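You operate a simulated robot arm through the tools that you are given. There is no shell and no other tool.

Carry out the task below with a simulated robot arm. There is one attempt and no reset: what you move stays moved.

TASK
Fit the silver pulley, tighten the nut, then turn the pulley by hand.
Fine: brake lever on for the black socket wrench, off again after; stand the wrench back. Where these are worked on the way, their far stop is far enough and under half their travel is too little: brake lever.
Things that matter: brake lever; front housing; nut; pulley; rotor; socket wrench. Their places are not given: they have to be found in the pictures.

It is judged by the outcome, as a careful person would: the job done as asked, and still so three seconds after it is handed in. It fails if anything else is knocked over, pushed out of place, dropped, spilled or broken.

THE ROBOT
A 7-joint arm with a two-finger parallel gripper, fixed in place. Base frame: the origin is at the foot of the arm, x ahead of it, y to its left, z up. Lengths are in mm, angles in degrees, forces in N, time in s.
With the tool pointing down near the work surface it reaches from about 440 to 920 mm from the base axis. Its first joint turns from -143.0 to 143.0 degrees. Payload 3 kg.
The tool frame sits at the grasp point between the pads (the TCP): z along the fingers, y along the line on which they close. The tips reach 30 mm beyond it. Largest opening 94 mm; finger width 28, thickness 10; the body of the gripper, 50 by 96 mm, starts 55 mm behind the TCP.
Orientation is told as [roll, pitch, yaw] about the base's x, y, z axes, in that order, counted from this pose: with the fingers straight down and closing along the base's y, the tool's x points along the base's -x, its y along +y and its z along -z.

THE INTERFACE
- The arm moves only by the tool servo_tool. Its argument "targets" is a list of rows, each a list of 6 numbers: the shift along the base's x, y, z in mm, then the turn, a rotation vector about the base's x, y, z in degrees. In form: [[x, y, z, ax, ay, az], ...]. A call has 1 to 20 rows; each row shifts and turns the commanded pose from where the row before left it. "gripper" is the finger opening in mm, from 0 to 94, set as the call begins (left out, the last holds). Each row takes 0.2 s and may step no farther than 50 mm and 8.6 degrees from the row before; otherwise, or with a gripper value out of range, the whole call is refused. Where a pose cannot be reached the arm comes as near as it can. A force on the tool above 50 N (or 10 N above the force at the start of the call, whichever is more), or a blocked arm, ends the call early, and 0.2 s more pass. The fingers move at their own pace (about 72 mm/s each) and stop on an object; they squeeze with about 26 N. The grip force told is the motor's: it shows also when the fingers shut on nothing. Time passes only in rows, and 0.2 s behind the last, so rows that do not move let the fingers close. The reply holds the time, the measured pose of the TCP, the force on the tool along the base axes, the opening and the grip force, in the units named above and with some noise, with the torque about the TCP (base axes, N m) and any sound that the robot's microphone picked up.
- Cameras (640 x 400 px; columns grow to the right, rows downward): "scene" is fixed at [399, -500.2, 1560.9]; the picture's right is [0.87, -0.49, 0.00], its down [-0.31, -0.55, -0.77] and it looks along [0.38, 0.67, -0.64] (base axes); focal length 331 px, centre (320, 200). "wrist" rides on the gripper at [76, 14, -102] in the tool frame; the picture's right is [-0.18, 0.98, 0.00], its down [-0.75, -0.14, -0.64] and it looks along [-0.63, -0.12, 0.77] (tool axes); focal length 243 px, centre (320, 200).
- snapshot(camera): a new picture of that camera. No time passes.
- point_at(camera, pixels): for up to 12 pixels [column, row] of the newest picture of that camera ("zoom" is the newest enlarged one), the place [x, y, z] in the base frame of the surface seen there, good to about 2 mm. No time passes.
- zoom(camera, box): a new picture of the part [left, top, right, bottom] of that camera's present view, enlarged. No time passes.
- close_job(): hands the job in; it is judged then, once.

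Leave the gripper open and the arm clear of the work at the hand-in unless told otherwise.

The tools are called after "Request:" as name(argument=value, ...) on one line, values as JSON. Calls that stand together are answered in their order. servo_tool: Moves the arm, as the interface text tells. Its arguments: {"type":"object","properties":{"targets":{"type":"array","items":{"type":"array","items":{"type":"number"}}},"gripper":{"type":"number"}},"required":["targets"]} The other tools are called the same way: snapshot (camera) takes a picture; point_at (camera, pixels) gives the place of the surface under pixels of a picture; zoom (camera, box) takes an enlarged picture of a part of a camera's view; close_job () hands the job in.

At the start:

```text
t: 0.0
tool_pos: [442.7, 86.0, 1317.1]
ee_rot: [0.0, 0.1, 0.0]
ft_force: [-0.3, -0.3, 0.3]
ft_torque: [0.01, 0.0, 0.03]
grip_width: 94.0
gripper_force: 0.0
```

scene: 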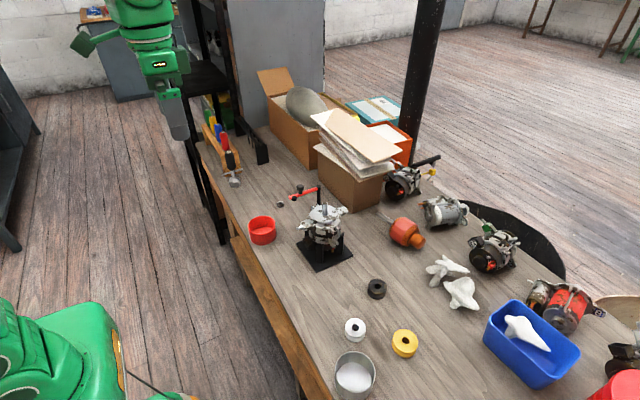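
wrist: 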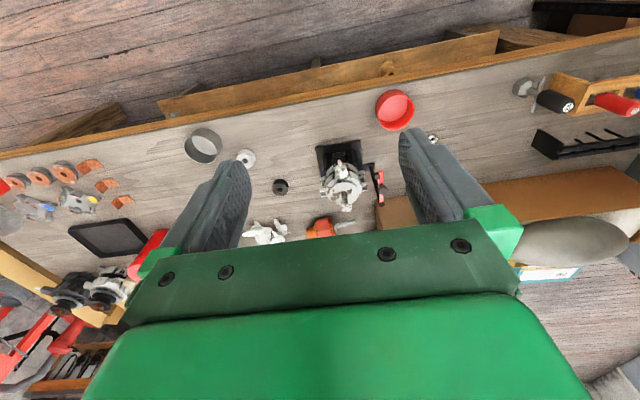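

I see a bench with an alternator on a black stand around scene pixel (325,235), a red lever near (305,190), pulleys near (355,328), (404,343) and (377,288), and a tool rack near (230,160). I'll zoom in on these.

Request:
zoom(camera="scene", box=[270, 170, 370, 280])

Request:
zoom(camera="scene", box=[190, 100, 290, 200])

Request:
zoom(camera="scene", box=[320, 270, 440, 400])

Request:
zoom(camera="scene", box=[240, 180, 340, 260])

```text
3.64 times, centred on (320, 225) of scene
```

zoom: 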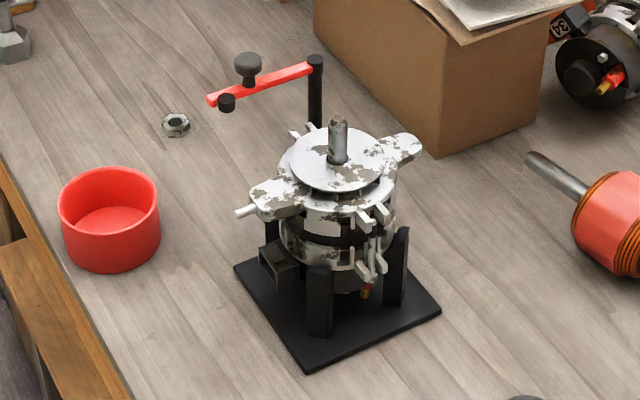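

```text
4.00 times, centred on (240, 150) of scene
```

zoom: 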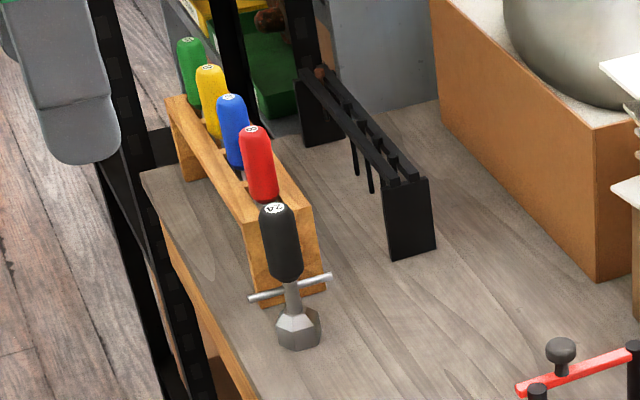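

```text
3.08 times, centred on (380, 335) of scene
```

zoom: 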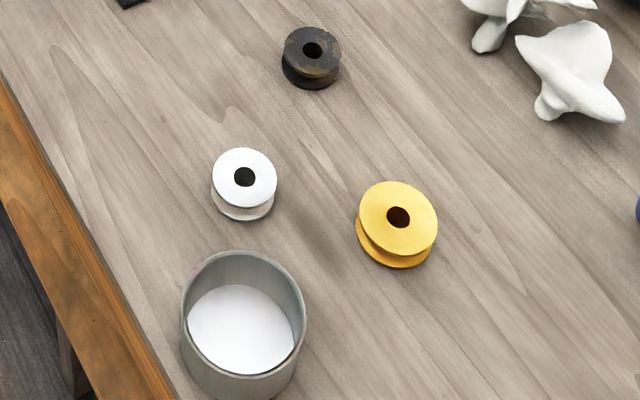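

```text
5.00 times, centred on (290, 220) of scene
```

zoom: 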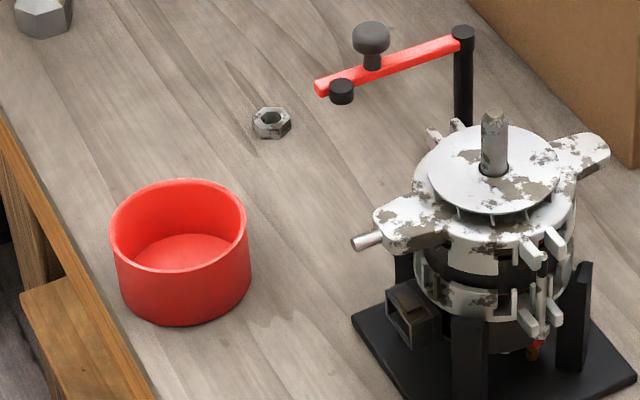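

The shaft stands upright on the alternator. The silver pulley is at about (355,328), the nut at about (294,204), and the black socket wrench at about (233,170). Next I'll measure places, starting with the newest zoom: nut, lever knob, lever post, shaft top, fan disk and red cup.

Request:
point_at(camera="zoom", pixels=[[270, 117], [257, 120], [285, 122], [494, 113], [495, 165], [440, 175], [550, 165], [371, 30], [463, 33], [340, 88], [320, 88], [180, 190]])

Request:
point_at(camera="scene", pixels=[[355, 322], [349, 326], [361, 327], [355, 318], [377, 283], [404, 335], [352, 358], [260, 160], [234, 171], [234, 180], [230, 158], [310, 258]])

```text
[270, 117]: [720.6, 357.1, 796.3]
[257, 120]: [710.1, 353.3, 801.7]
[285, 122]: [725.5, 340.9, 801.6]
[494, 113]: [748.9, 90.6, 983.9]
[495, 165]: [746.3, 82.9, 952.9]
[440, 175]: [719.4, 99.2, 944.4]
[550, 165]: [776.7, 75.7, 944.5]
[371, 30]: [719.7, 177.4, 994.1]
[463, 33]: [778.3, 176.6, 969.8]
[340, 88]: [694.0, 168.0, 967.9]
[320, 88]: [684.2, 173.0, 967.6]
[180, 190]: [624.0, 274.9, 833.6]
```

```text
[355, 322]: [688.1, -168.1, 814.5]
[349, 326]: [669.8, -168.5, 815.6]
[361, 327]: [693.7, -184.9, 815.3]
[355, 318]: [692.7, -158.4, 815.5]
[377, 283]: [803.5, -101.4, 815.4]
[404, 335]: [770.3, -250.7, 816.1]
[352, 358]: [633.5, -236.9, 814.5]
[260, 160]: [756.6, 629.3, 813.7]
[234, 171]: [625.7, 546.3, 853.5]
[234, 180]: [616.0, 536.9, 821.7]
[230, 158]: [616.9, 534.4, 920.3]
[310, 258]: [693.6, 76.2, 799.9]
```

Next I'll zoom tightly on each important item to get precise positions.

Request:
zoom(camera="scene", box=[339, 314, 371, 344])

Request:
point_at(camera="zoom", pixels=[[320, 100], [320, 120], [200, 170], [440, 170], [300, 170], [320, 250], [240, 260], [420, 260], [320, 330], [320, 360], [120, 360], [240, 90]])

```text
13.33 times, centred on (355, 329) of scene
```

zoom: 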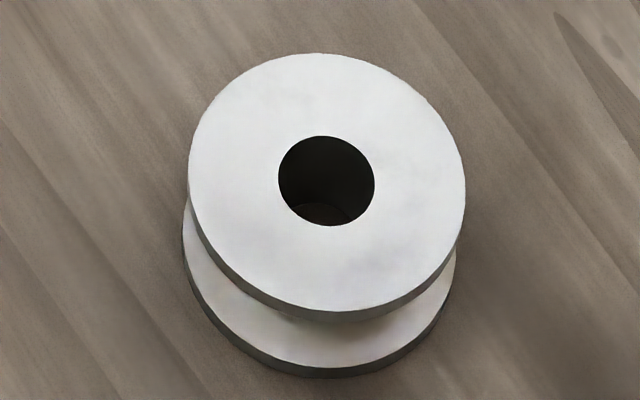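

```text
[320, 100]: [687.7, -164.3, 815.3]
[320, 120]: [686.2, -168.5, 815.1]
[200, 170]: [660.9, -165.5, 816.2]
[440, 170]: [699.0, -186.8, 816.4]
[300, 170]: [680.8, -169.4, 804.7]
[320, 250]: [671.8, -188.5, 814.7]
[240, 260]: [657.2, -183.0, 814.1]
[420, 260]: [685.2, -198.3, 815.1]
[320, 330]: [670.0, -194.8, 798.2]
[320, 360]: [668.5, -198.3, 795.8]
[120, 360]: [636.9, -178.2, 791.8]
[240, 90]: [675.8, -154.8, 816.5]
```

The pulley shows clearly. I'll measure its rim edges (slightly inside) and the hole's edges to get the centre.

Request:
point_at(camera="zoom", pixels=[[193, 180], [460, 185], [318, 57], [330, 300], [272, 180], [380, 180], [326, 131], [328, 231], [235, 80], [425, 285], [415, 85], [235, 275]])

Request:
zoom(camera="scene", box=[284, 195, 304, 212])

Request:
point_at(camera="zoom", pixels=[[320, 100], [320, 250], [240, 180], [400, 200], [320, 150], [320, 300], [100, 300], [500, 350]])

```text
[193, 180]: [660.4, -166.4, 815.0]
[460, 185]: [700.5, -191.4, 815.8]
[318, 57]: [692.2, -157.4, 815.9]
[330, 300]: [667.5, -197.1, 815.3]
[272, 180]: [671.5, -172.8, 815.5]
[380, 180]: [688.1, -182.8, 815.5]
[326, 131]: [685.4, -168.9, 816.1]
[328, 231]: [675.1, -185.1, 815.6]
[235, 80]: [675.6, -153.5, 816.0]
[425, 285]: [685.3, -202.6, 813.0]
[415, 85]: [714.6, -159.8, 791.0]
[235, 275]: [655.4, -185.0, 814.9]
```

```text
16.00 times, centred on (294, 204) of scene
```

zoom: 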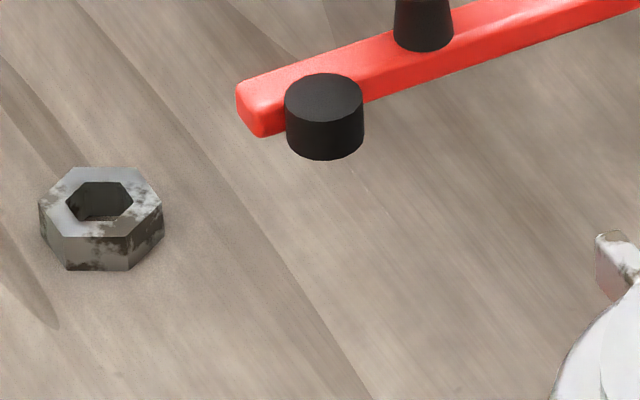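

```text
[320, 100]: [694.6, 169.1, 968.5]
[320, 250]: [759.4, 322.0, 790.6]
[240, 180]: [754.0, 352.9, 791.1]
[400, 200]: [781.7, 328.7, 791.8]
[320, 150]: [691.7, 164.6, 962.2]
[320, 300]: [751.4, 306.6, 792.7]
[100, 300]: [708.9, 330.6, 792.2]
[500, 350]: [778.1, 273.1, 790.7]
```

Pulley centre ≈ (680,-178), top z≈815.5, diameter ≈47, table ≈791. Now I'll zoom on the nut, then the lever and the shaft.

Request:
zoom(camera="scene", box=[282, 199, 292, 209])

Request:
zoom(camera="scene", box=[275, 198, 291, 208])

Request:
point_at(camera="zoom", pixels=[[100, 100], [200, 200], [150, 250], [300, 300]])

```text
16.00 times, centred on (287, 204) of scene
```

zoom: 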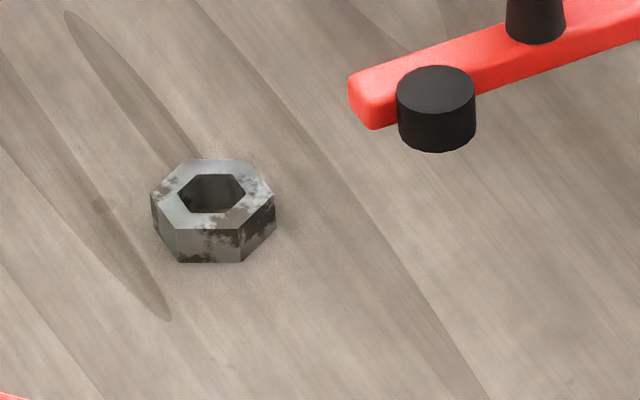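

```text
16.00 times, centred on (283, 203) of scene
```

zoom: 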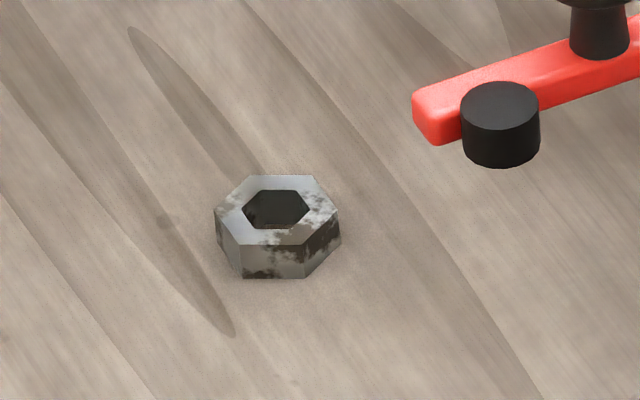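

```text
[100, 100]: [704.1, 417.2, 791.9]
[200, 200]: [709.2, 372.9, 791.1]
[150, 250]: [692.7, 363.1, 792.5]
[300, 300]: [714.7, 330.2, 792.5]
```

The nut's top face has corners near (217,210), (251,178), (311,178), (337,212), (304,243), (243,243). I'll measure those.

Request:
point_at(camera="zoom", pixels=[[219, 210], [252, 179], [311, 179], [336, 211], [304, 242], [243, 242], [243, 274], [302, 274], [238, 210], [315, 210], [278, 183], [278, 236]])

Request:
zoom(camera="scene", box=[286, 178, 326, 210])

Request:
point_at(camera="zoom", pixels=[[320, 100], [320, 200], [400, 150]])

```text
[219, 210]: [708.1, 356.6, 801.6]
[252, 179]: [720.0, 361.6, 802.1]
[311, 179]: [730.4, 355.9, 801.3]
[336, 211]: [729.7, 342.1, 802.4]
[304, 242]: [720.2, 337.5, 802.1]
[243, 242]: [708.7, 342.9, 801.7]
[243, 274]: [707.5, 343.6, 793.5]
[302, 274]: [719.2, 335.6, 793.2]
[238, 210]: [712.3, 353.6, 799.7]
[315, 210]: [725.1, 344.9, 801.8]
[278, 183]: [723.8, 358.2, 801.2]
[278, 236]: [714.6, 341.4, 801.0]
```

```text
12.50 times, centred on (306, 194) of scene
```

zoom: 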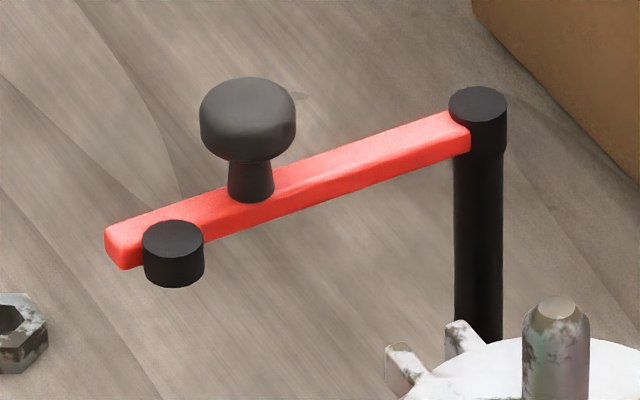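

```text
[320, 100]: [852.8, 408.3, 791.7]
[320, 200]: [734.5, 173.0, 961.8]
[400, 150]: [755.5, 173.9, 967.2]
```

Nut centre ≈ (719.5, 349.4), top z≈802, with flats facing ±x. Now I'll measure the lever (post top, arm, pad, knob) in the newest zoom, then zoom on the shaft.

Request:
point_at(camera="zoom", pixels=[[478, 100], [453, 108], [503, 108], [478, 90], [172, 238], [146, 240], [200, 240], [175, 280], [248, 95], [205, 110], [292, 110], [110, 230]])

Request:
zoom(camera="scene", box=[301, 195, 349, 225])

Request:
point_at(camera="zoom", pixels=[[320, 20], [320, 100], [360, 100], [300, 120], [280, 120], [400, 120], [200, 120], [320, 200], [320, 170], [130, 100], [480, 100], [320, 150]])

```text
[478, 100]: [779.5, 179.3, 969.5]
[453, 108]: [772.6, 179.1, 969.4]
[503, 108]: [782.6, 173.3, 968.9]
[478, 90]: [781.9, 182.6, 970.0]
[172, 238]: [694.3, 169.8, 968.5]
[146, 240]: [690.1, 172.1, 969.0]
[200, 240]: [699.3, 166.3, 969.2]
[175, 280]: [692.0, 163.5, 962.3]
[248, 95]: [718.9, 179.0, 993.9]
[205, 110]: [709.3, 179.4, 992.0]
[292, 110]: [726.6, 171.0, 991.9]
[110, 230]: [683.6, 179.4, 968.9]
```

```text
13.33 times, centred on (325, 210) of scene
```

zoom: 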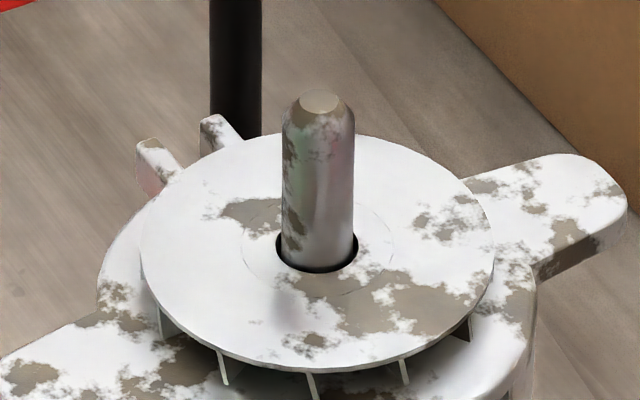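

```text
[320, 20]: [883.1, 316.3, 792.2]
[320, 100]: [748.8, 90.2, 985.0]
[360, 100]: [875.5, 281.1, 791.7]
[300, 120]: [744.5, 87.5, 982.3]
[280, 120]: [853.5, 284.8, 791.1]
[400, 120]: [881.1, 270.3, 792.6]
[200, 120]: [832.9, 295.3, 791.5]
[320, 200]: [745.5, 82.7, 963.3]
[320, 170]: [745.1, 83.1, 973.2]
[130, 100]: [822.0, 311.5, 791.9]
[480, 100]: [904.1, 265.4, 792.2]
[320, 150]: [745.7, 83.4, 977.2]
```

The shaft top face is near (320,101) in this zoom. I'll zoom further for its exact centre and measure the fan disk rim.

Request:
point_at(camera="zoom", pixels=[[145, 250], [489, 250], [260, 141], [376, 141], [260, 356], [376, 356], [180, 175], [455, 320], [455, 180], [180, 320], [600, 190], [50, 360]])

Request:
zoom(camera="scene", box=[317, 198, 333, 208])

Request:
point_at(camera="zoom", pixels=[[320, 100], [280, 120], [320, 150], [320, 200], [320, 250], [270, 200], [360, 200], [340, 120], [300, 100], [320, 120], [320, 110]])

```text
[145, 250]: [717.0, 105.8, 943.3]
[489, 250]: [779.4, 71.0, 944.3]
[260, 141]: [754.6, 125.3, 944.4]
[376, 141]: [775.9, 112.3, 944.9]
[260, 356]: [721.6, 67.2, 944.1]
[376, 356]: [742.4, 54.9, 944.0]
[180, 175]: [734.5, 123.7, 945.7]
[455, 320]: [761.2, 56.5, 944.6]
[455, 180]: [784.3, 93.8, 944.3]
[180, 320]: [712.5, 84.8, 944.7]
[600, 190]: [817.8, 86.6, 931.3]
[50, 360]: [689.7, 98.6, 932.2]
```

```text
16.00 times, centred on (325, 203) of scene
```

zoom: 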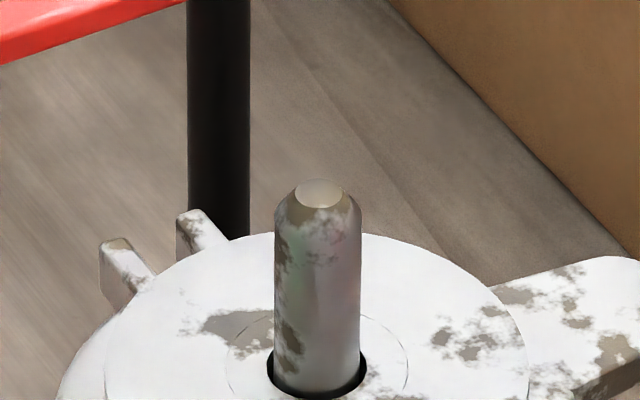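

```text
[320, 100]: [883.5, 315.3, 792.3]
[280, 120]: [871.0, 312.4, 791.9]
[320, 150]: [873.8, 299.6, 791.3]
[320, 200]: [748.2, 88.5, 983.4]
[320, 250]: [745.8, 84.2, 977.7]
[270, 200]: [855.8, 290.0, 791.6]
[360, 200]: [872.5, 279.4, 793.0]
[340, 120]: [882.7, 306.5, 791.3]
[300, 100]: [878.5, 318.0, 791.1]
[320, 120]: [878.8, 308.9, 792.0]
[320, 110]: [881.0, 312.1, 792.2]
```

Request:
point_at(camera="zoom", pixels=[[319, 194], [300, 194], [338, 194], [319, 184], [319, 205], [310, 190], [330, 190], [310, 200], [330, 200]])

Request:
zoom(camera="scene", box=[218, 145, 250, 195])

Request:
point_at(camera="zoom", pixels=[[320, 60], [320, 30], [320, 100], [320, 200], [280, 100], [360, 100], [320, 300], [320, 330], [280, 330], [360, 330], [240, 230], [400, 210]])

```text
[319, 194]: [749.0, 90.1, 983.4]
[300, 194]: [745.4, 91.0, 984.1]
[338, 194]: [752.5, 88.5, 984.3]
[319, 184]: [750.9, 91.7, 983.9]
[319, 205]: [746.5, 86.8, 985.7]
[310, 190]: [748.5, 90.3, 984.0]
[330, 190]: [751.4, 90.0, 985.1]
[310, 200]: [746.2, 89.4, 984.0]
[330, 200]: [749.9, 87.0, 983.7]
```

```text
8.00 times, centred on (234, 170) of scene
```

zoom: 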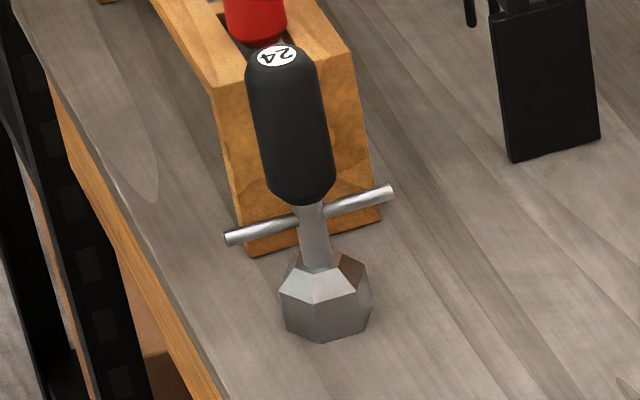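

```text
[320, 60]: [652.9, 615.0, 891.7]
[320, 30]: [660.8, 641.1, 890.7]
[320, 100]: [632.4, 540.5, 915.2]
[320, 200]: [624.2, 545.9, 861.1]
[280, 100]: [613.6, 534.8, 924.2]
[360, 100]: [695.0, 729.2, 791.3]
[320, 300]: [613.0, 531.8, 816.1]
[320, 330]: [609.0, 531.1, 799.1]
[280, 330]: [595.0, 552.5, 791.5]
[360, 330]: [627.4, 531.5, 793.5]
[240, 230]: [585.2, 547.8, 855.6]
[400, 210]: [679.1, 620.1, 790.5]
```

Shaft centre ≈ (748.7, 89.6), top z≈984. Now I'll measure the wrench's parts: label top, handle edges, cross bar ends and socket.

Request:
point_at(camera="zoom", pixels=[[276, 57], [250, 80], [315, 75], [262, 160], [330, 160], [275, 190], [300, 200], [230, 238], [390, 191], [318, 262], [320, 275], [312, 240]])

Request:
point_at(camera="zoom", pixels=[[288, 280], [362, 270], [320, 297], [286, 300], [370, 290], [345, 255], [300, 60], [250, 60], [276, 47], [290, 180], [268, 60], [250, 270]])

```text
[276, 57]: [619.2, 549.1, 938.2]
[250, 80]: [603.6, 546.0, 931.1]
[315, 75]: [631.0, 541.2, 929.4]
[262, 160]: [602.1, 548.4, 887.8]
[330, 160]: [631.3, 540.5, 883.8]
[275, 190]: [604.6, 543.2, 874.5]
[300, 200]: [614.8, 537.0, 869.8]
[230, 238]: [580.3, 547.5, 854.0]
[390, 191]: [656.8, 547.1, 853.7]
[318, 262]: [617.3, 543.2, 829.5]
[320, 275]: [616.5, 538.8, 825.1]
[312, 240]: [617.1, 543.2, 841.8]
```

```text
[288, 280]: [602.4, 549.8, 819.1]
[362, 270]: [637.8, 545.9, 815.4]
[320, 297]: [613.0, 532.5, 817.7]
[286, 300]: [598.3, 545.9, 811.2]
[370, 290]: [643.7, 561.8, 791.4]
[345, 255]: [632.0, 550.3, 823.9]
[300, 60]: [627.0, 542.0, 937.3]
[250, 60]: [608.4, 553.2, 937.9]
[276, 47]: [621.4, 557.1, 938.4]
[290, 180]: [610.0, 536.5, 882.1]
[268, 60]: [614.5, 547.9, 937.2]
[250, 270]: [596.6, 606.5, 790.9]
```

The wrench axis is ≈ (618.5, 548): handle z 868–938, bar at z≈854 along x, socket z 791–825. Before picking the pulley I'll check the grey cup beside it for clearance.

Request:
zoom(camera="scene", box=[325, 310, 425, 400])

Request:
point_at(camera="zoom", pixels=[[70, 240], [190, 178], [312, 260], [180, 345], [110, 200], [265, 195], [290, 200], [180, 280], [508, 150], [570, 60], [445, 150], [330, 300]])

```text
4.44 times, centred on (375, 355) of scene
```

zoom: 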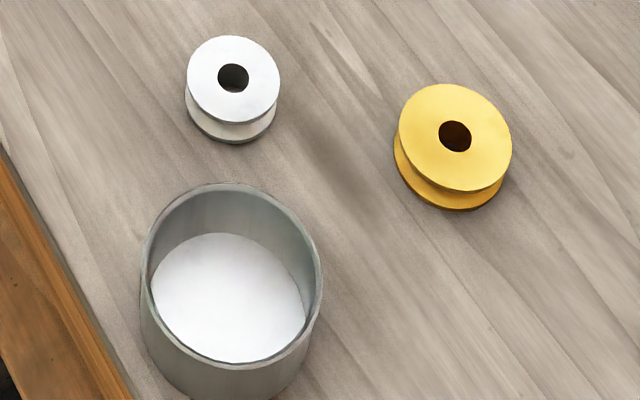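

```text
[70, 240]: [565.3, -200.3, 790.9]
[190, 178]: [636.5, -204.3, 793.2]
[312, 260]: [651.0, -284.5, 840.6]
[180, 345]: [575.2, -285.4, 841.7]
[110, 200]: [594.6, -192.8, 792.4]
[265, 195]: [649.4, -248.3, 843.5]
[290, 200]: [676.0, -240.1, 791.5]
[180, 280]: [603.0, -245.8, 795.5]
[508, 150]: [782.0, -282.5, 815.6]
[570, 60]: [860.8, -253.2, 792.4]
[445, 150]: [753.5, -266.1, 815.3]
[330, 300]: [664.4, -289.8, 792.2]
```

The cup's centre is ≈ (608,-258) with its rim at 844, so the fingers clear it. I'll move the open gripper above the pulley at (680,-178), z 900, then look with the wrist camera.

Request:
servo_tool(targets=[[19.79, -21.97, -34.76, 0, 0, 0], [19.79, -21.97, -34.76, 0, 0, 0], [19.79, -21.97, -34.76, 0, 0, 0], [19.79, -21.97, -34.76, 0, 0, 0], [19.79, -21.97, -34.76, 0, 0, 0], [19.79, -21.97, -34.76, 0, 0, 0], [19.79, -21.97, -34.76, 0, 0, 0], [19.79, -21.97, -34.76, 0, 0, 0], [19.79, -21.97, -34.76, 0, 0, 0], [19.79, -21.97, -34.76, 0, 0, 0], [19.79, -21.97, -34.76, 0, 0, 0], [19.79, -21.97, -34.76, 0, 0, 0], [0, 0, 0, 0, 0, 0]], gripper=80)

Request:
snapshot(camera="wrist")

Request:
snapshot(camera="scene")

```text
t: 2.8
tool_pos: [680.0, -176.0, 900.3]
ee_rot: [0.0, 0.1, 0.1]
ft_force: [0.5, -0.3, 0.6]
ft_torque: [0.02, -0.02, 0.01]
grip_width: 80.2
gripper_force: 0.0
```

```text
taken
```

wrist: 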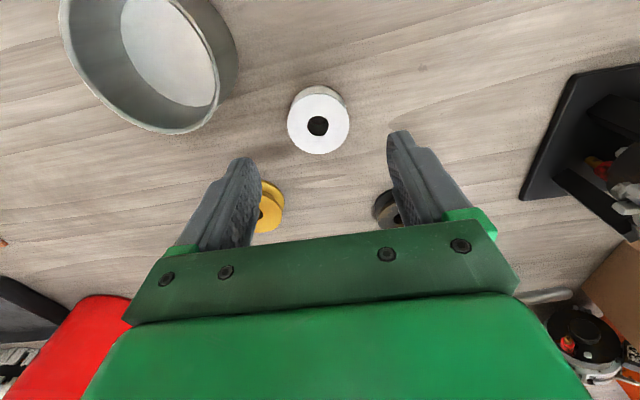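

```text
taken
```

scene: 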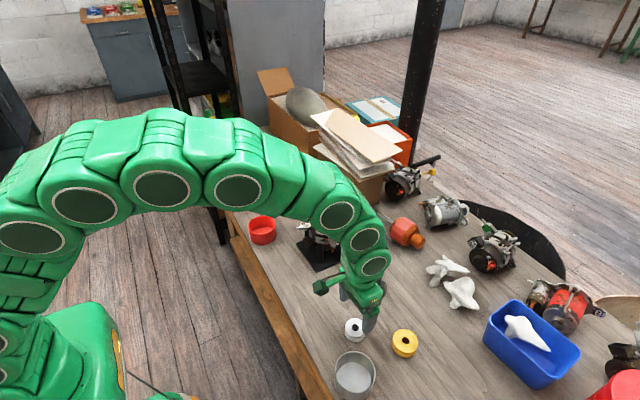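

The TCP reads (680.0,-176.0,900.3), about 1.6 mm off in y. I'll check the pulley centre from the wrist view and re-read the pose with a still row.

Request:
point_at(camera="wrist", pixels=[[290, 125], [347, 125], [318, 97], [318, 151], [304, 125], [331, 125], [318, 113], [318, 138]])

Request:
servo_tool(targets=[[0, 0, -10, 0, 0, 0], [0, 0, 0, 0, 0, 0], [0, 0, 0, 0, 0, 0]])

```text
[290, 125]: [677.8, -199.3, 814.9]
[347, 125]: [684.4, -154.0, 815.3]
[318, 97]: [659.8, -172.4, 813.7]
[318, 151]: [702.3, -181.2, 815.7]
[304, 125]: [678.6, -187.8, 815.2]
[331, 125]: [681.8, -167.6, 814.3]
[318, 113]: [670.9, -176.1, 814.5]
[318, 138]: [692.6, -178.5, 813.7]
```

```text
t: 3.6
tool_pos: [678.0, -174.2, 890.7]
ee_rot: [-0.1, 0.0, 0.1]
ft_force: [0.6, 0.0, 0.9]
ft_torque: [0.03, 0.02, 0.02]
grip_width: 80.1
gripper_force: 0.0
```

The reading shifted to (678.0,-174.2) on a straight-down move. I'll take a few still readings to learn the noise.

Request:
servo_tool(targets=[[0, 0, 0, 0, 0, 0]])

Request:
servo_tool(targets=[[0, 0, 0, 0, 0, 0]])

Request:
servo_tool(targets=[[0, 0, 0, 0, 0, 0]])

```text
t: 4.0
tool_pos: [678.3, -176.5, 890.7]
ee_rot: [0.0, 0.0, 0.0]
ft_force: [0.0, -0.1, 0.6]
ft_torque: [0.02, 0.01, 0.03]
grip_width: 80.0
gripper_force: 0.0
```

```text
t: 4.4
tool_pos: [679.2, -176.4, 889.1]
ee_rot: [0.0, -0.1, 0.0]
ft_force: [-0.2, 0.2, -0.3]
ft_torque: [0.03, 0.0, 0.02]
grip_width: 79.7
gripper_force: 0.0
```

```text
t: 4.8
tool_pos: [678.6, -175.0, 889.6]
ee_rot: [0.0, 0.0, 0.0]
ft_force: [-0.5, -0.9, 0.2]
ft_torque: [0.0, 0.03, 0.02]
grip_width: 79.6
gripper_force: 0.1
```

Averaged, the TCP is ≈ (678.5,-175.5,890) and the pulley centre ≈ (680.6,-177.1). I'll correct by (+2,-1.6), lower to z≈826, then close the fingers on the pulley.

Request:
servo_tool(targets=[[2, -1.6, -20, 0, 0, 0], [0, 0, -20, 0, 0, 0], [0, 0, -14, 0, 0, 0], [0, 0, -10, 0, 0, 0], [0, 0, 0, 0, 0, 0]])

Request:
servo_tool(targets=[[0, 0, 0, 0, 0, 0], [0, 0, 0, 0, 0, 0], [0, 0, 0, 0, 0, 0]], gripper=0)

Request:
snapshot(camera="wrist")

```text
t: 6.0
tool_pos: [680.4, -178.8, 827.1]
ee_rot: [0.0, 0.0, 0.0]
ft_force: [1.0, 0.0, 0.3]
ft_torque: [-0.02, 0.04, -0.01]
grip_width: 80.1
gripper_force: 0.1
```

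```text
t: 6.8
tool_pos: [681.3, -180.2, 826.9]
ee_rot: [0.0, -0.1, -0.1]
ft_force: [0.8, 0.9, 2.4]
ft_torque: [0.14, -0.03, -0.02]
grip_width: 47.8
gripper_force: 25.9
```

```text
taken
```

wrist: 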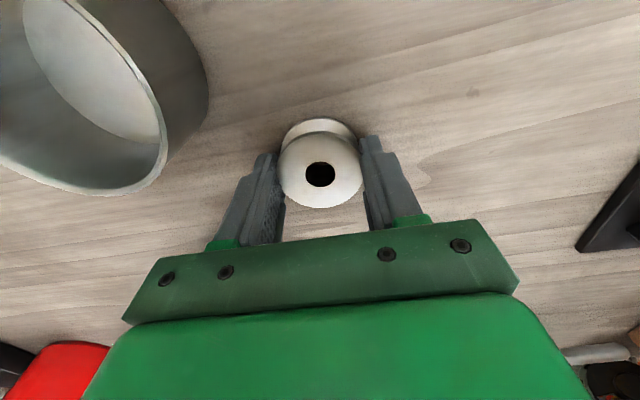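

The pulley is held, opening 47.8. I'll measure where the pulley centre is now, then lift 60 mm.

Request:
point_at(camera="wrist", pixels=[[284, 174], [358, 174], [320, 136], [320, 204], [302, 174], [338, 174], [320, 160], [320, 189]])

Request:
servo_tool(targets=[[0, 0, 5, 0, 0, 0], [0, 0, 15, 0, 0, 0], [0, 0, 40, 0, 0, 0], [0, 0, 40, 0, 0, 0], [0, 0, 0, 0, 0, 0], [0, 0, 0, 0, 0, 0]])

Request:
snapshot(camera="wrist")

Request:
zoom(camera="scene", box=[320, 260, 400, 350])

```text
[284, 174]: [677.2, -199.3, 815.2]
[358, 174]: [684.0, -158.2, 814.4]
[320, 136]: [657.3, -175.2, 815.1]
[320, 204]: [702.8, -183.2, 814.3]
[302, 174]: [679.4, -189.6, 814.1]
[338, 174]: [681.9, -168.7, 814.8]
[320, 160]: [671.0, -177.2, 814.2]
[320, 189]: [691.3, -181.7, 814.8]
```

```text
t: 8.2
tool_pos: [682.5, -181.1, 924.1]
ee_rot: [-0.1, 0.0, 0.0]
ft_force: [0.1, 0.8, -0.5]
ft_torque: [0.04, 0.0, -0.01]
grip_width: 48.0
gripper_force: 26.1
```

```text
taken
```

wrist: 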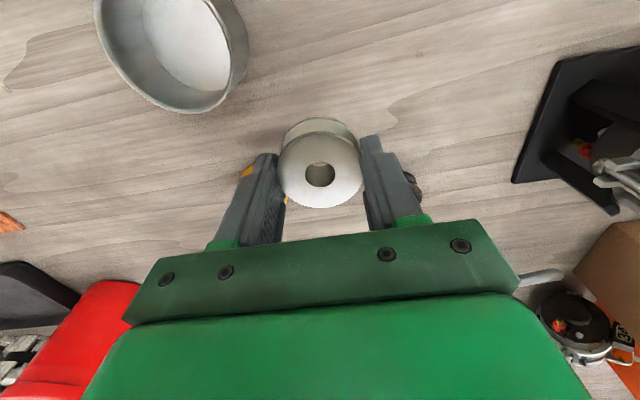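

```text
4.44 times, centred on (360, 305) of scene
```

zoom: 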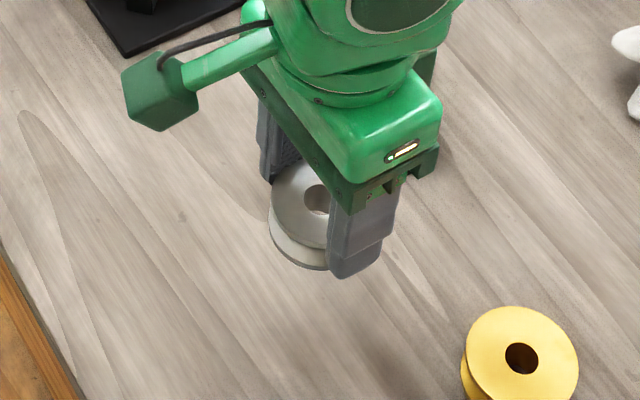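

The pulley centre is ≈ (680.6,-179.2), centred in the gripper. I'll raise to about z 1045 and move over to above the shaft at (748.7, 89.6).

Request:
servo_tool(targets=[[0, 0, 40, 0, 0, 0], [0, 0, 40, 0, 0, 0], [0, 0, 40, 0, 0, 0], [9.7, 38.4, 0, 0, 0, 0], [9.7, 38.4, 0, 0, 0, 0], [9.7, 38.4, 0, 0, 0, 0], [9.7, 38.4, 0, 0, 0, 0], [9.7, 38.4, 0, 0, 0, 0], [9.7, 38.4, 0, 0, 0, 0], [9.7, 38.4, 0, 0, 0, 0], [0, 0, 0, 0, 0, 0], [0, 0, 0, 0, 0, 0]])

Request:
snapshot(camera="wrist")

Request:
zoom(camera="scene", box=[280, 150, 370, 240])

```text
t: 10.8
tool_pos: [749.2, 89.7, 1046.6]
ee_rot: [-0.1, 0.0, 0.1]
ft_force: [0.3, -0.1, -2.1]
ft_torque: [-0.01, 0.01, -0.03]
grip_width: 47.7
gripper_force: 25.7
```

```text
taken
```

wrist: 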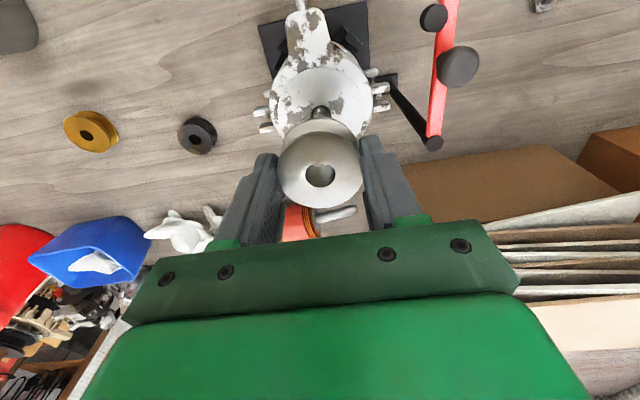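

```text
4.44 times, centred on (325, 195) of scene
```

zoom: 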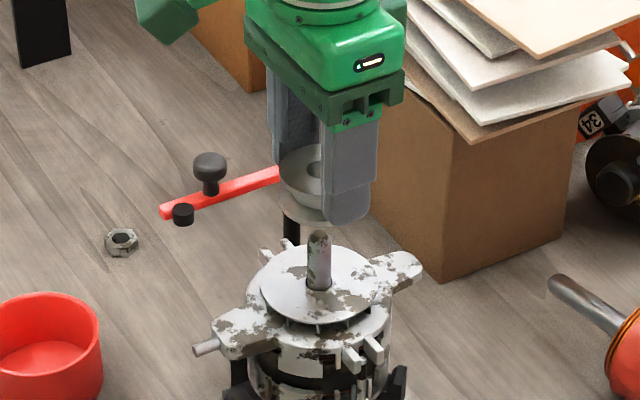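

The pulley is above the shaft. I'll measure its rim and hole in a wrist zoom to fine-align.

Request:
zoom(camera="wrist", box=[270, 90, 370, 220])

Request:
point_at(camera="wrist", pixels=[[284, 174], [358, 174], [320, 136], [320, 204], [304, 174], [337, 174], [320, 160], [320, 189], [320, 108], [313, 110], [327, 110], [320, 112]])

```text
3.08 times, centred on (320, 155) of wrist
```

zoom: 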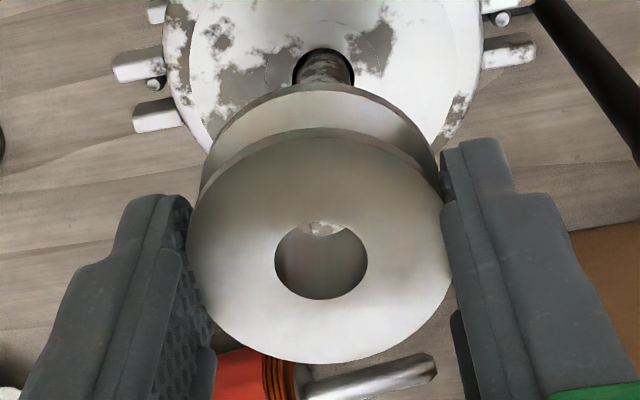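

```text
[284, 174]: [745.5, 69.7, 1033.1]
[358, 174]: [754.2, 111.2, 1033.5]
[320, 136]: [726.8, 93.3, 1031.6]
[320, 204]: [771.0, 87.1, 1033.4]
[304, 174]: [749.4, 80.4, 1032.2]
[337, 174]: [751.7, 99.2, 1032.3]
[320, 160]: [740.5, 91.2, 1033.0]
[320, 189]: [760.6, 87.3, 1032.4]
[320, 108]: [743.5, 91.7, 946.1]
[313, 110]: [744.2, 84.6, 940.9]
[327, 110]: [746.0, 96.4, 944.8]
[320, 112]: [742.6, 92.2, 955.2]
```

Request:
point_at(camera="zoom", pixels=[[270, 259], [372, 259], [321, 216], [321, 304], [285, 227], [357, 291], [285, 291], [357, 227], [321, 142], [325, 358], [193, 255], [448, 255]])

```text
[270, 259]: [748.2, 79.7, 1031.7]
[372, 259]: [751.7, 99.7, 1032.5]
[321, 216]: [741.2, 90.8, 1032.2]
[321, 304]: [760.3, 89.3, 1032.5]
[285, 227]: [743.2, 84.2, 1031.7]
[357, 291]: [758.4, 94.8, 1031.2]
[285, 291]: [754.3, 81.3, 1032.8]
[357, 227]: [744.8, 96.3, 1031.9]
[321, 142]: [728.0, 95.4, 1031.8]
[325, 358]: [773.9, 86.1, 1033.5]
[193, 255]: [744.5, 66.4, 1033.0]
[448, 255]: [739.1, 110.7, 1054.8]
```

Pulley centre is ≈ (750.3, 89.8) against the shaft at (748.7, 89.6). I'll shift -1.6 mm in x and lower until the shaft enters the hole, watching the force.

Request:
servo_tool(targets=[[-1.6, -0.2, 0, 0, 0, 0], [0, 0, -15, 0, 0, 0], [0, 0, -7, 0, 0, 0], [0, 0, -4, 0, 0, 0], [0, 0, -4, 0, 0, 0], [0, 0, -4, 0, 0, 0], [0, 0, 0, 0, 0, 0]])

Request:
zoom(camera="scene", box=[300, 165, 350, 225])

Request:
zoom(camera="wrist", box=[270, 90, 370, 220])

```text
t: 12.4
tool_pos: [747.6, 88.3, 1012.1]
ee_rot: [0.0, 0.0, 0.1]
ft_force: [4.3, 3.5, 1.4]
ft_torque: [0.15, -0.17, 0.0]
grip_width: 47.8
gripper_force: 25.7
```

```text
6.67 times, centred on (325, 195) of scene
```

zoom: 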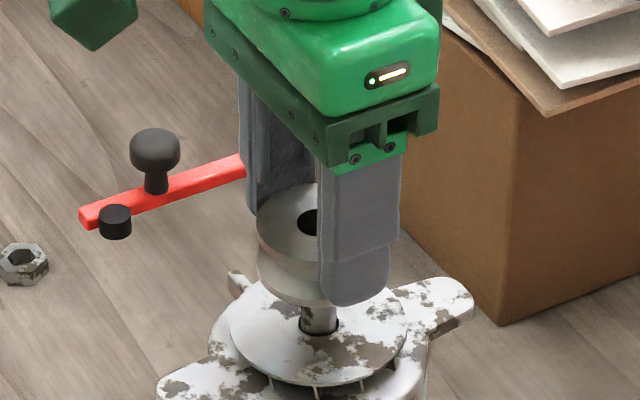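

```text
3.08 times, centred on (320, 155) of wrist
```

zoom: 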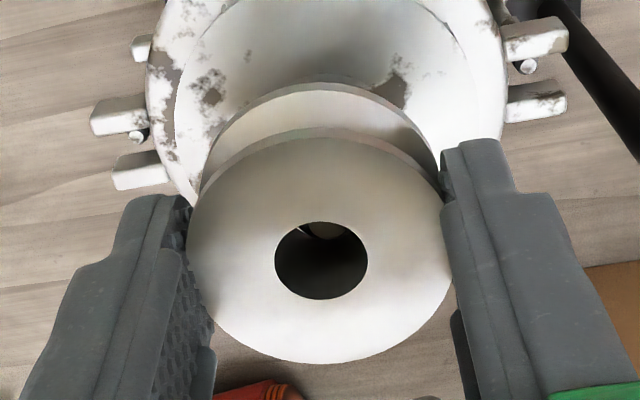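

The shaft is in the hole, with side forces of +4.3 in x and +3.5 in y. I'll shift +0.7 in x and +0.6 in y to relieve them and keep lowering.

Request:
servo_tool(targets=[[0.7, 0.6, 0, 0, 0, 0], [0, 0, -4, 0, 0, 0], [0, 0, -4, 0, 0, 0], [0, 0, 0, 0, 0, 0]])

```text
t: 13.4
tool_pos: [748.0, 90.0, 1001.9]
ee_rot: [-0.1, 0.0, 0.0]
ft_force: [-0.1, 0.2, -1.4]
ft_torque: [0.0, -0.03, -0.01]
grip_width: 47.7
gripper_force: 26.1
```

The side forces are gone. I'll continue down about 21 mm to the seat in small steps.

Request:
servo_tool(targets=[[0, 0, -5, 0, 0, 0], [0, 0, -5, 0, 0, 0], [0, 0, -4, 0, 0, 0], [0, 0, -3, 0, 0, 0], [0, 0, 0, 0, 0, 0]])

Request:
servo_tool(targets=[[0, 0, -1.5, 0, 0, 0], [0, 0, -1.5, 0, 0, 0], [0, 0, 0, 0, 0, 0]])

Request:
zoom(camera="scene", box=[300, 165, 350, 225])

```text
t: 14.6
tool_pos: [747.3, 91.5, 987.0]
ee_rot: [0.0, 0.0, 0.0]
ft_force: [0.2, 0.1, -1.7]
ft_torque: [0.01, 0.0, 0.02]
grip_width: 48.2
gripper_force: 26.3
```

```text
t: 15.4
tool_pos: [747.5, 89.2, 982.8]
ee_rot: [0.0, 0.1, 0.0]
ft_force: [0.3, -1.2, -1.2]
ft_torque: [-0.02, 0.0, -0.01]
grip_width: 47.5
gripper_force: 26.1
```

```text
6.67 times, centred on (325, 195) of scene
```

zoom: 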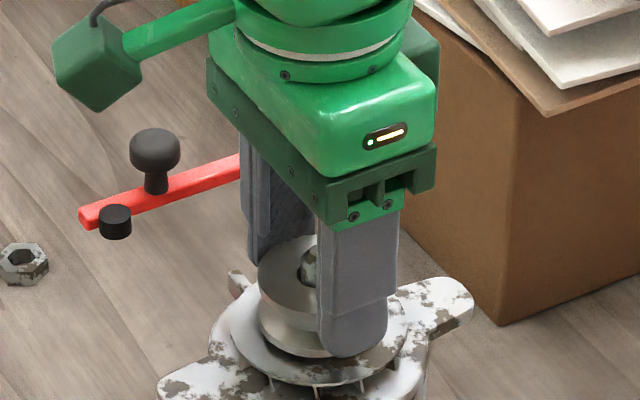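

The pulley is nearly seated with no contact force yet. I'll lower a bit more in 0.7 mm steps.

Request:
servo_tool(targets=[[0, 0, -0.7, 0, 0, 0], [0, 0, -0.7, 0, 0, 0], [0, 0, 0, 0, 0, 0]])

Request:
point_at(camera="zoom", pixels=[[280, 260], [290, 275], [300, 345], [275, 330], [312, 256], [240, 340]])

```text
t: 16.2
tool_pos: [747.4, 90.5, 981.9]
ee_rot: [0.0, 0.1, 0.0]
ft_force: [1.0, -0.3, -1.6]
ft_torque: [0.01, -0.03, 0.0]
grip_width: 47.6
gripper_force: 26.0
```

```text
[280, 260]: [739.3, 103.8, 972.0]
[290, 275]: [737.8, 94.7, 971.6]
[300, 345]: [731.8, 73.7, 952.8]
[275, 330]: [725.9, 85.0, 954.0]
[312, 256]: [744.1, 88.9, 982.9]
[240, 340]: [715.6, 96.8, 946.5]
```

Request:
servo_tool(targets=[[0, 0, -0.7, 0, 0, 0], [0, 0, 0, 0, 0, 0]])

Request:
servo_tool(targets=[[0, 0, -0.7, 0, 0, 0], [0, 0, 0, 0, 0, 0]])

Request:
servo_tool(targets=[[0, 0, 0, 0, 0, 0]])

```text
t: 16.8
tool_pos: [747.8, 89.5, 982.6]
ee_rot: [0.0, 0.0, 0.0]
ft_force: [-0.3, 0.5, -1.8]
ft_torque: [-0.01, 0.0, -0.01]
grip_width: 47.7
gripper_force: 26.1
```

```text
t: 17.4
tool_pos: [748.4, 91.0, 981.3]
ee_rot: [0.0, 0.0, 0.0]
ft_force: [0.1, -0.4, -0.7]
ft_torque: [-0.02, -0.01, 0.01]
grip_width: 48.0
gripper_force: 25.8
```

```text
t: 17.8
tool_pos: [748.6, 89.4, 980.8]
ee_rot: [0.0, 0.1, 0.0]
ft_force: [0.2, 0.6, -1.6]
ft_torque: [-0.02, -0.02, -0.02]
grip_width: 48.0
gripper_force: 25.9
```

Request:
servo_tool(targets=[[0, 0, -0.7, 0, 0, 0], [0, 0, 0, 0, 0, 0]])

Request:
servo_tool(targets=[[0, 0, -0.7, 0, 0, 0], [0, 0, 0, 0, 0, 0]])

Request:
zoom(camera="scene", box=[305, 190, 345, 225])

```text
t: 18.4
tool_pos: [747.8, 89.8, 981.0]
ee_rot: [0.0, 0.1, 0.0]
ft_force: [-0.1, -0.5, -1.2]
ft_torque: [-0.01, 0.04, -0.03]
grip_width: 47.9
gripper_force: 25.9
```

```text
t: 19.0
tool_pos: [747.5, 89.4, 979.4]
ee_rot: [0.0, 0.0, 0.0]
ft_force: [0.3, 0.4, -1.8]
ft_torque: [-0.02, -0.04, 0.02]
grip_width: 47.8
gripper_force: 26.1
```

```text
11.43 times, centred on (325, 208) of scene
```

zoom: 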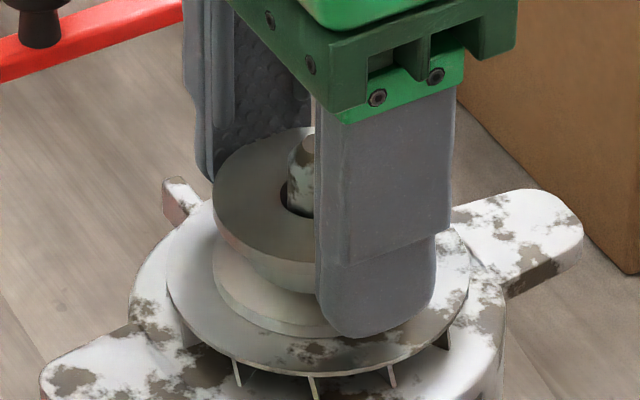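

It looks seated on the fan disk. I'll check the pulley's heights before releasing.

Request:
point_at(camera="zoom", pixels=[[240, 200], [280, 230], [270, 150], [230, 290], [290, 325], [260, 315], [200, 310], [303, 140], [308, 160]])

Request:
servo_tool(targets=[[0, 0, -0.7, 0, 0, 0], [0, 0, 0, 0, 0, 0]])

```text
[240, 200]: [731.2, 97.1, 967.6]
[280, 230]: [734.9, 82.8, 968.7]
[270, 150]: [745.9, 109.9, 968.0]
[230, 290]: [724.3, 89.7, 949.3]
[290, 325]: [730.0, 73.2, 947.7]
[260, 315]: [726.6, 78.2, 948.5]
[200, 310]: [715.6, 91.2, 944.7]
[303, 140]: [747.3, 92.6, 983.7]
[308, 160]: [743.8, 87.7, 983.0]
```

```text
t: 19.6
tool_pos: [748.9, 89.3, 980.1]
ee_rot: [-0.1, 0.0, -0.1]
ft_force: [2.1, 3.0, 13.4]
ft_torque: [0.19, -0.01, -0.01]
grip_width: 47.7
gripper_force: 26.0
```

Contact: 13.4 N upward, so the pulley is seated with its top at ≈968. I'll open the fingers to 64 and then lift straight up.

Request:
servo_tool(targets=[[0, 0, 0.5, 0, 0, 0], [0, 0, 0, 0, 0, 0], [0, 0, 0, 0, 0, 0]], gripper=64)

Request:
servo_tool(targets=[[0, 0, 10, 0, 0, 0], [0, 0, 30, 0, 0, 0], [0, 0, 40, 0, 0, 0], [0, 0, 40, 0, 0, 0], [-40, 0, 10, 0, 0, 0], [-40, 0, 10, 0, 0, 0], [-40, 0, 0, 0, 0, 0]])

Request:
zoom(camera="scene", box=[275, 170, 365, 240])

Request:
snapshot(camera="wrist")

```text
t: 20.4
tool_pos: [747.6, 89.7, 978.7]
ee_rot: [0.0, 0.1, 0.0]
ft_force: [1.1, 0.5, -0.3]
ft_torque: [-0.02, -0.01, 0.01]
grip_width: 63.9
gripper_force: 0.1
```

```text
t: 22.0
tool_pos: [629.0, 90.6, 1118.4]
ee_rot: [0.0, 0.0, 0.0]
ft_force: [-0.3, -0.1, 0.4]
ft_torque: [0.01, -0.02, 0.02]
grip_width: 64.2
gripper_force: 0.1
```

```text
5.71 times, centred on (320, 205) of scene
```

zoom: 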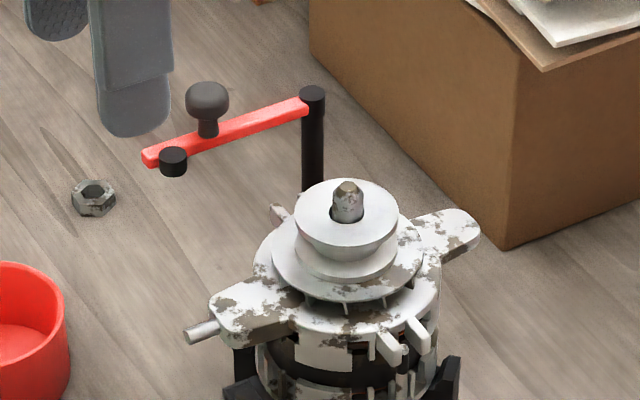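

```text
taken
```

wrist: 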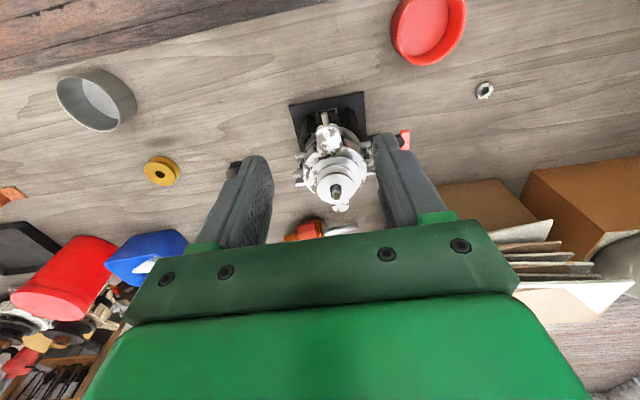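

The pulley sits on the shaft. Next is the nut at (719.5, 349.4): I'll turn the gripper +30° in yaw so it closes across two flats, and hover above the nut.

Request:
servo_tool(targets=[[15.25, 43.25, 0, 0, 0, 7.5], [15.25, 43.25, 0, 0, 0, 7.5], [15.25, 43.25, 0, 0, 0, 7.5], [15.25, 43.25, 0, 0, 0, 7.5], [15.25, 43.25, 0, 0, 0, 0], [15.25, 43.25, 0, 0, 0, 0], [0, 0, -45, 0, 0, 0], [0, 0, -45, 0, 0, 0], [0, 0, -45, 0, 0, 0], [0, 0, -45, 0, 0, 0], [0, 0, -39, 0, 0, 0], [0, 0, 0, 0, 0, 0], [0, 0, 0, 0, 0, 0]], gripper=50)

Request:
snapshot(camera="wrist")

Request:
zoom(camera="wrist", box=[280, 90, 360, 160])

```text
t: 24.8
tool_pos: [718.8, 349.5, 899.6]
ee_rot: [0.1, 0.0, 30.1]
ft_force: [0.6, -0.9, 0.0]
ft_torque: [-0.04, 0.0, 0.02]
grip_width: 50.1
gripper_force: 0.1
```

```text
taken
```

wrist: 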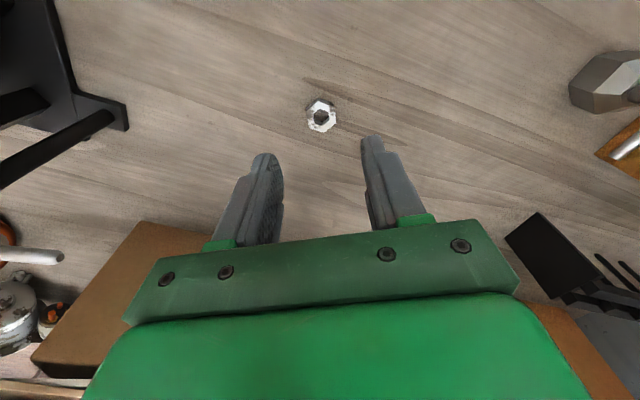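

```text
5.71 times, centred on (320, 125) of wrist
```

zoom: 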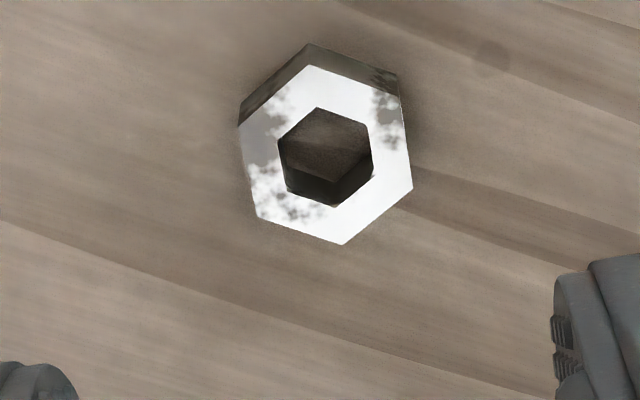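

I'll measure the nut's corners from this wrist zoom to get its exact centre and angle.

Request:
point_at(camera="zoom", pixels=[[312, 70], [398, 99], [408, 185], [341, 240], [260, 213], [245, 128]])

Request:
servo_tool(targets=[[0, 0, 0, 0, 0, 0]])

Request:
servo_tool(targets=[[0, 0, 0, 0, 0, 0]])

```text
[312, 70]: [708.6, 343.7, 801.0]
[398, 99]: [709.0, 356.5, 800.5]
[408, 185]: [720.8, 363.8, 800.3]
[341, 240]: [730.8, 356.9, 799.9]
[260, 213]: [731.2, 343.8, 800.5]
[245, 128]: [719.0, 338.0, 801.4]
```

```text
t: 25.2
tool_pos: [719.2, 349.1, 900.0]
ee_rot: [0.0, -0.1, 30.0]
ft_force: [-1.4, 0.2, 0.5]
ft_torque: [0.01, -0.04, -0.01]
grip_width: 50.2
gripper_force: 0.1
```

```text
t: 25.6
tool_pos: [719.0, 348.8, 898.8]
ee_rot: [0.0, 0.0, 30.0]
ft_force: [0.2, 0.1, 0.4]
ft_torque: [0.02, 0.01, 0.01]
grip_width: 50.0
gripper_force: 0.0
```

The nut centre is (719.9, 350.4) and the angle matches. I'll shift (+0.9,+1.3), lower 76 mm to TCP z≈823.5, and close.

Request:
servo_tool(targets=[[0.9, 1.3, -30, 0, 0, 0], [0, 0, -30, 0, 0, 0], [0, 0, -10, 0, 0, 0], [0, 0, -6, 0, 0, 0], [0, 0, 0, 0, 0, 0]])

Request:
servo_tool(targets=[[0, 0, 0, 0, 0, 0], [0, 0, 0, 0, 0, 0], [0, 0, 0, 0, 0, 0]], gripper=0)

Request:
zoom(camera="wrist", box=[270, 90, 370, 220])

```text
t: 26.8
tool_pos: [720.2, 350.2, 825.1]
ee_rot: [0.0, 0.0, 29.9]
ft_force: [0.2, 0.3, 0.0]
ft_torque: [0.01, 0.03, 0.03]
grip_width: 50.3
gripper_force: 0.0
```

```text
t: 27.6
tool_pos: [720.6, 350.4, 825.8]
ee_rot: [0.0, 0.1, 30.0]
ft_force: [0.2, 0.7, -0.4]
ft_torque: [0.02, 0.0, -0.01]
grip_width: 23.2
gripper_force: 26.0
```

```text
3.08 times, centred on (320, 155) of wrist
```

zoom: 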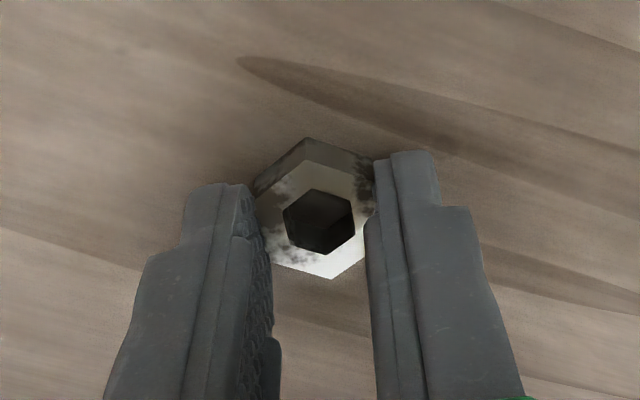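

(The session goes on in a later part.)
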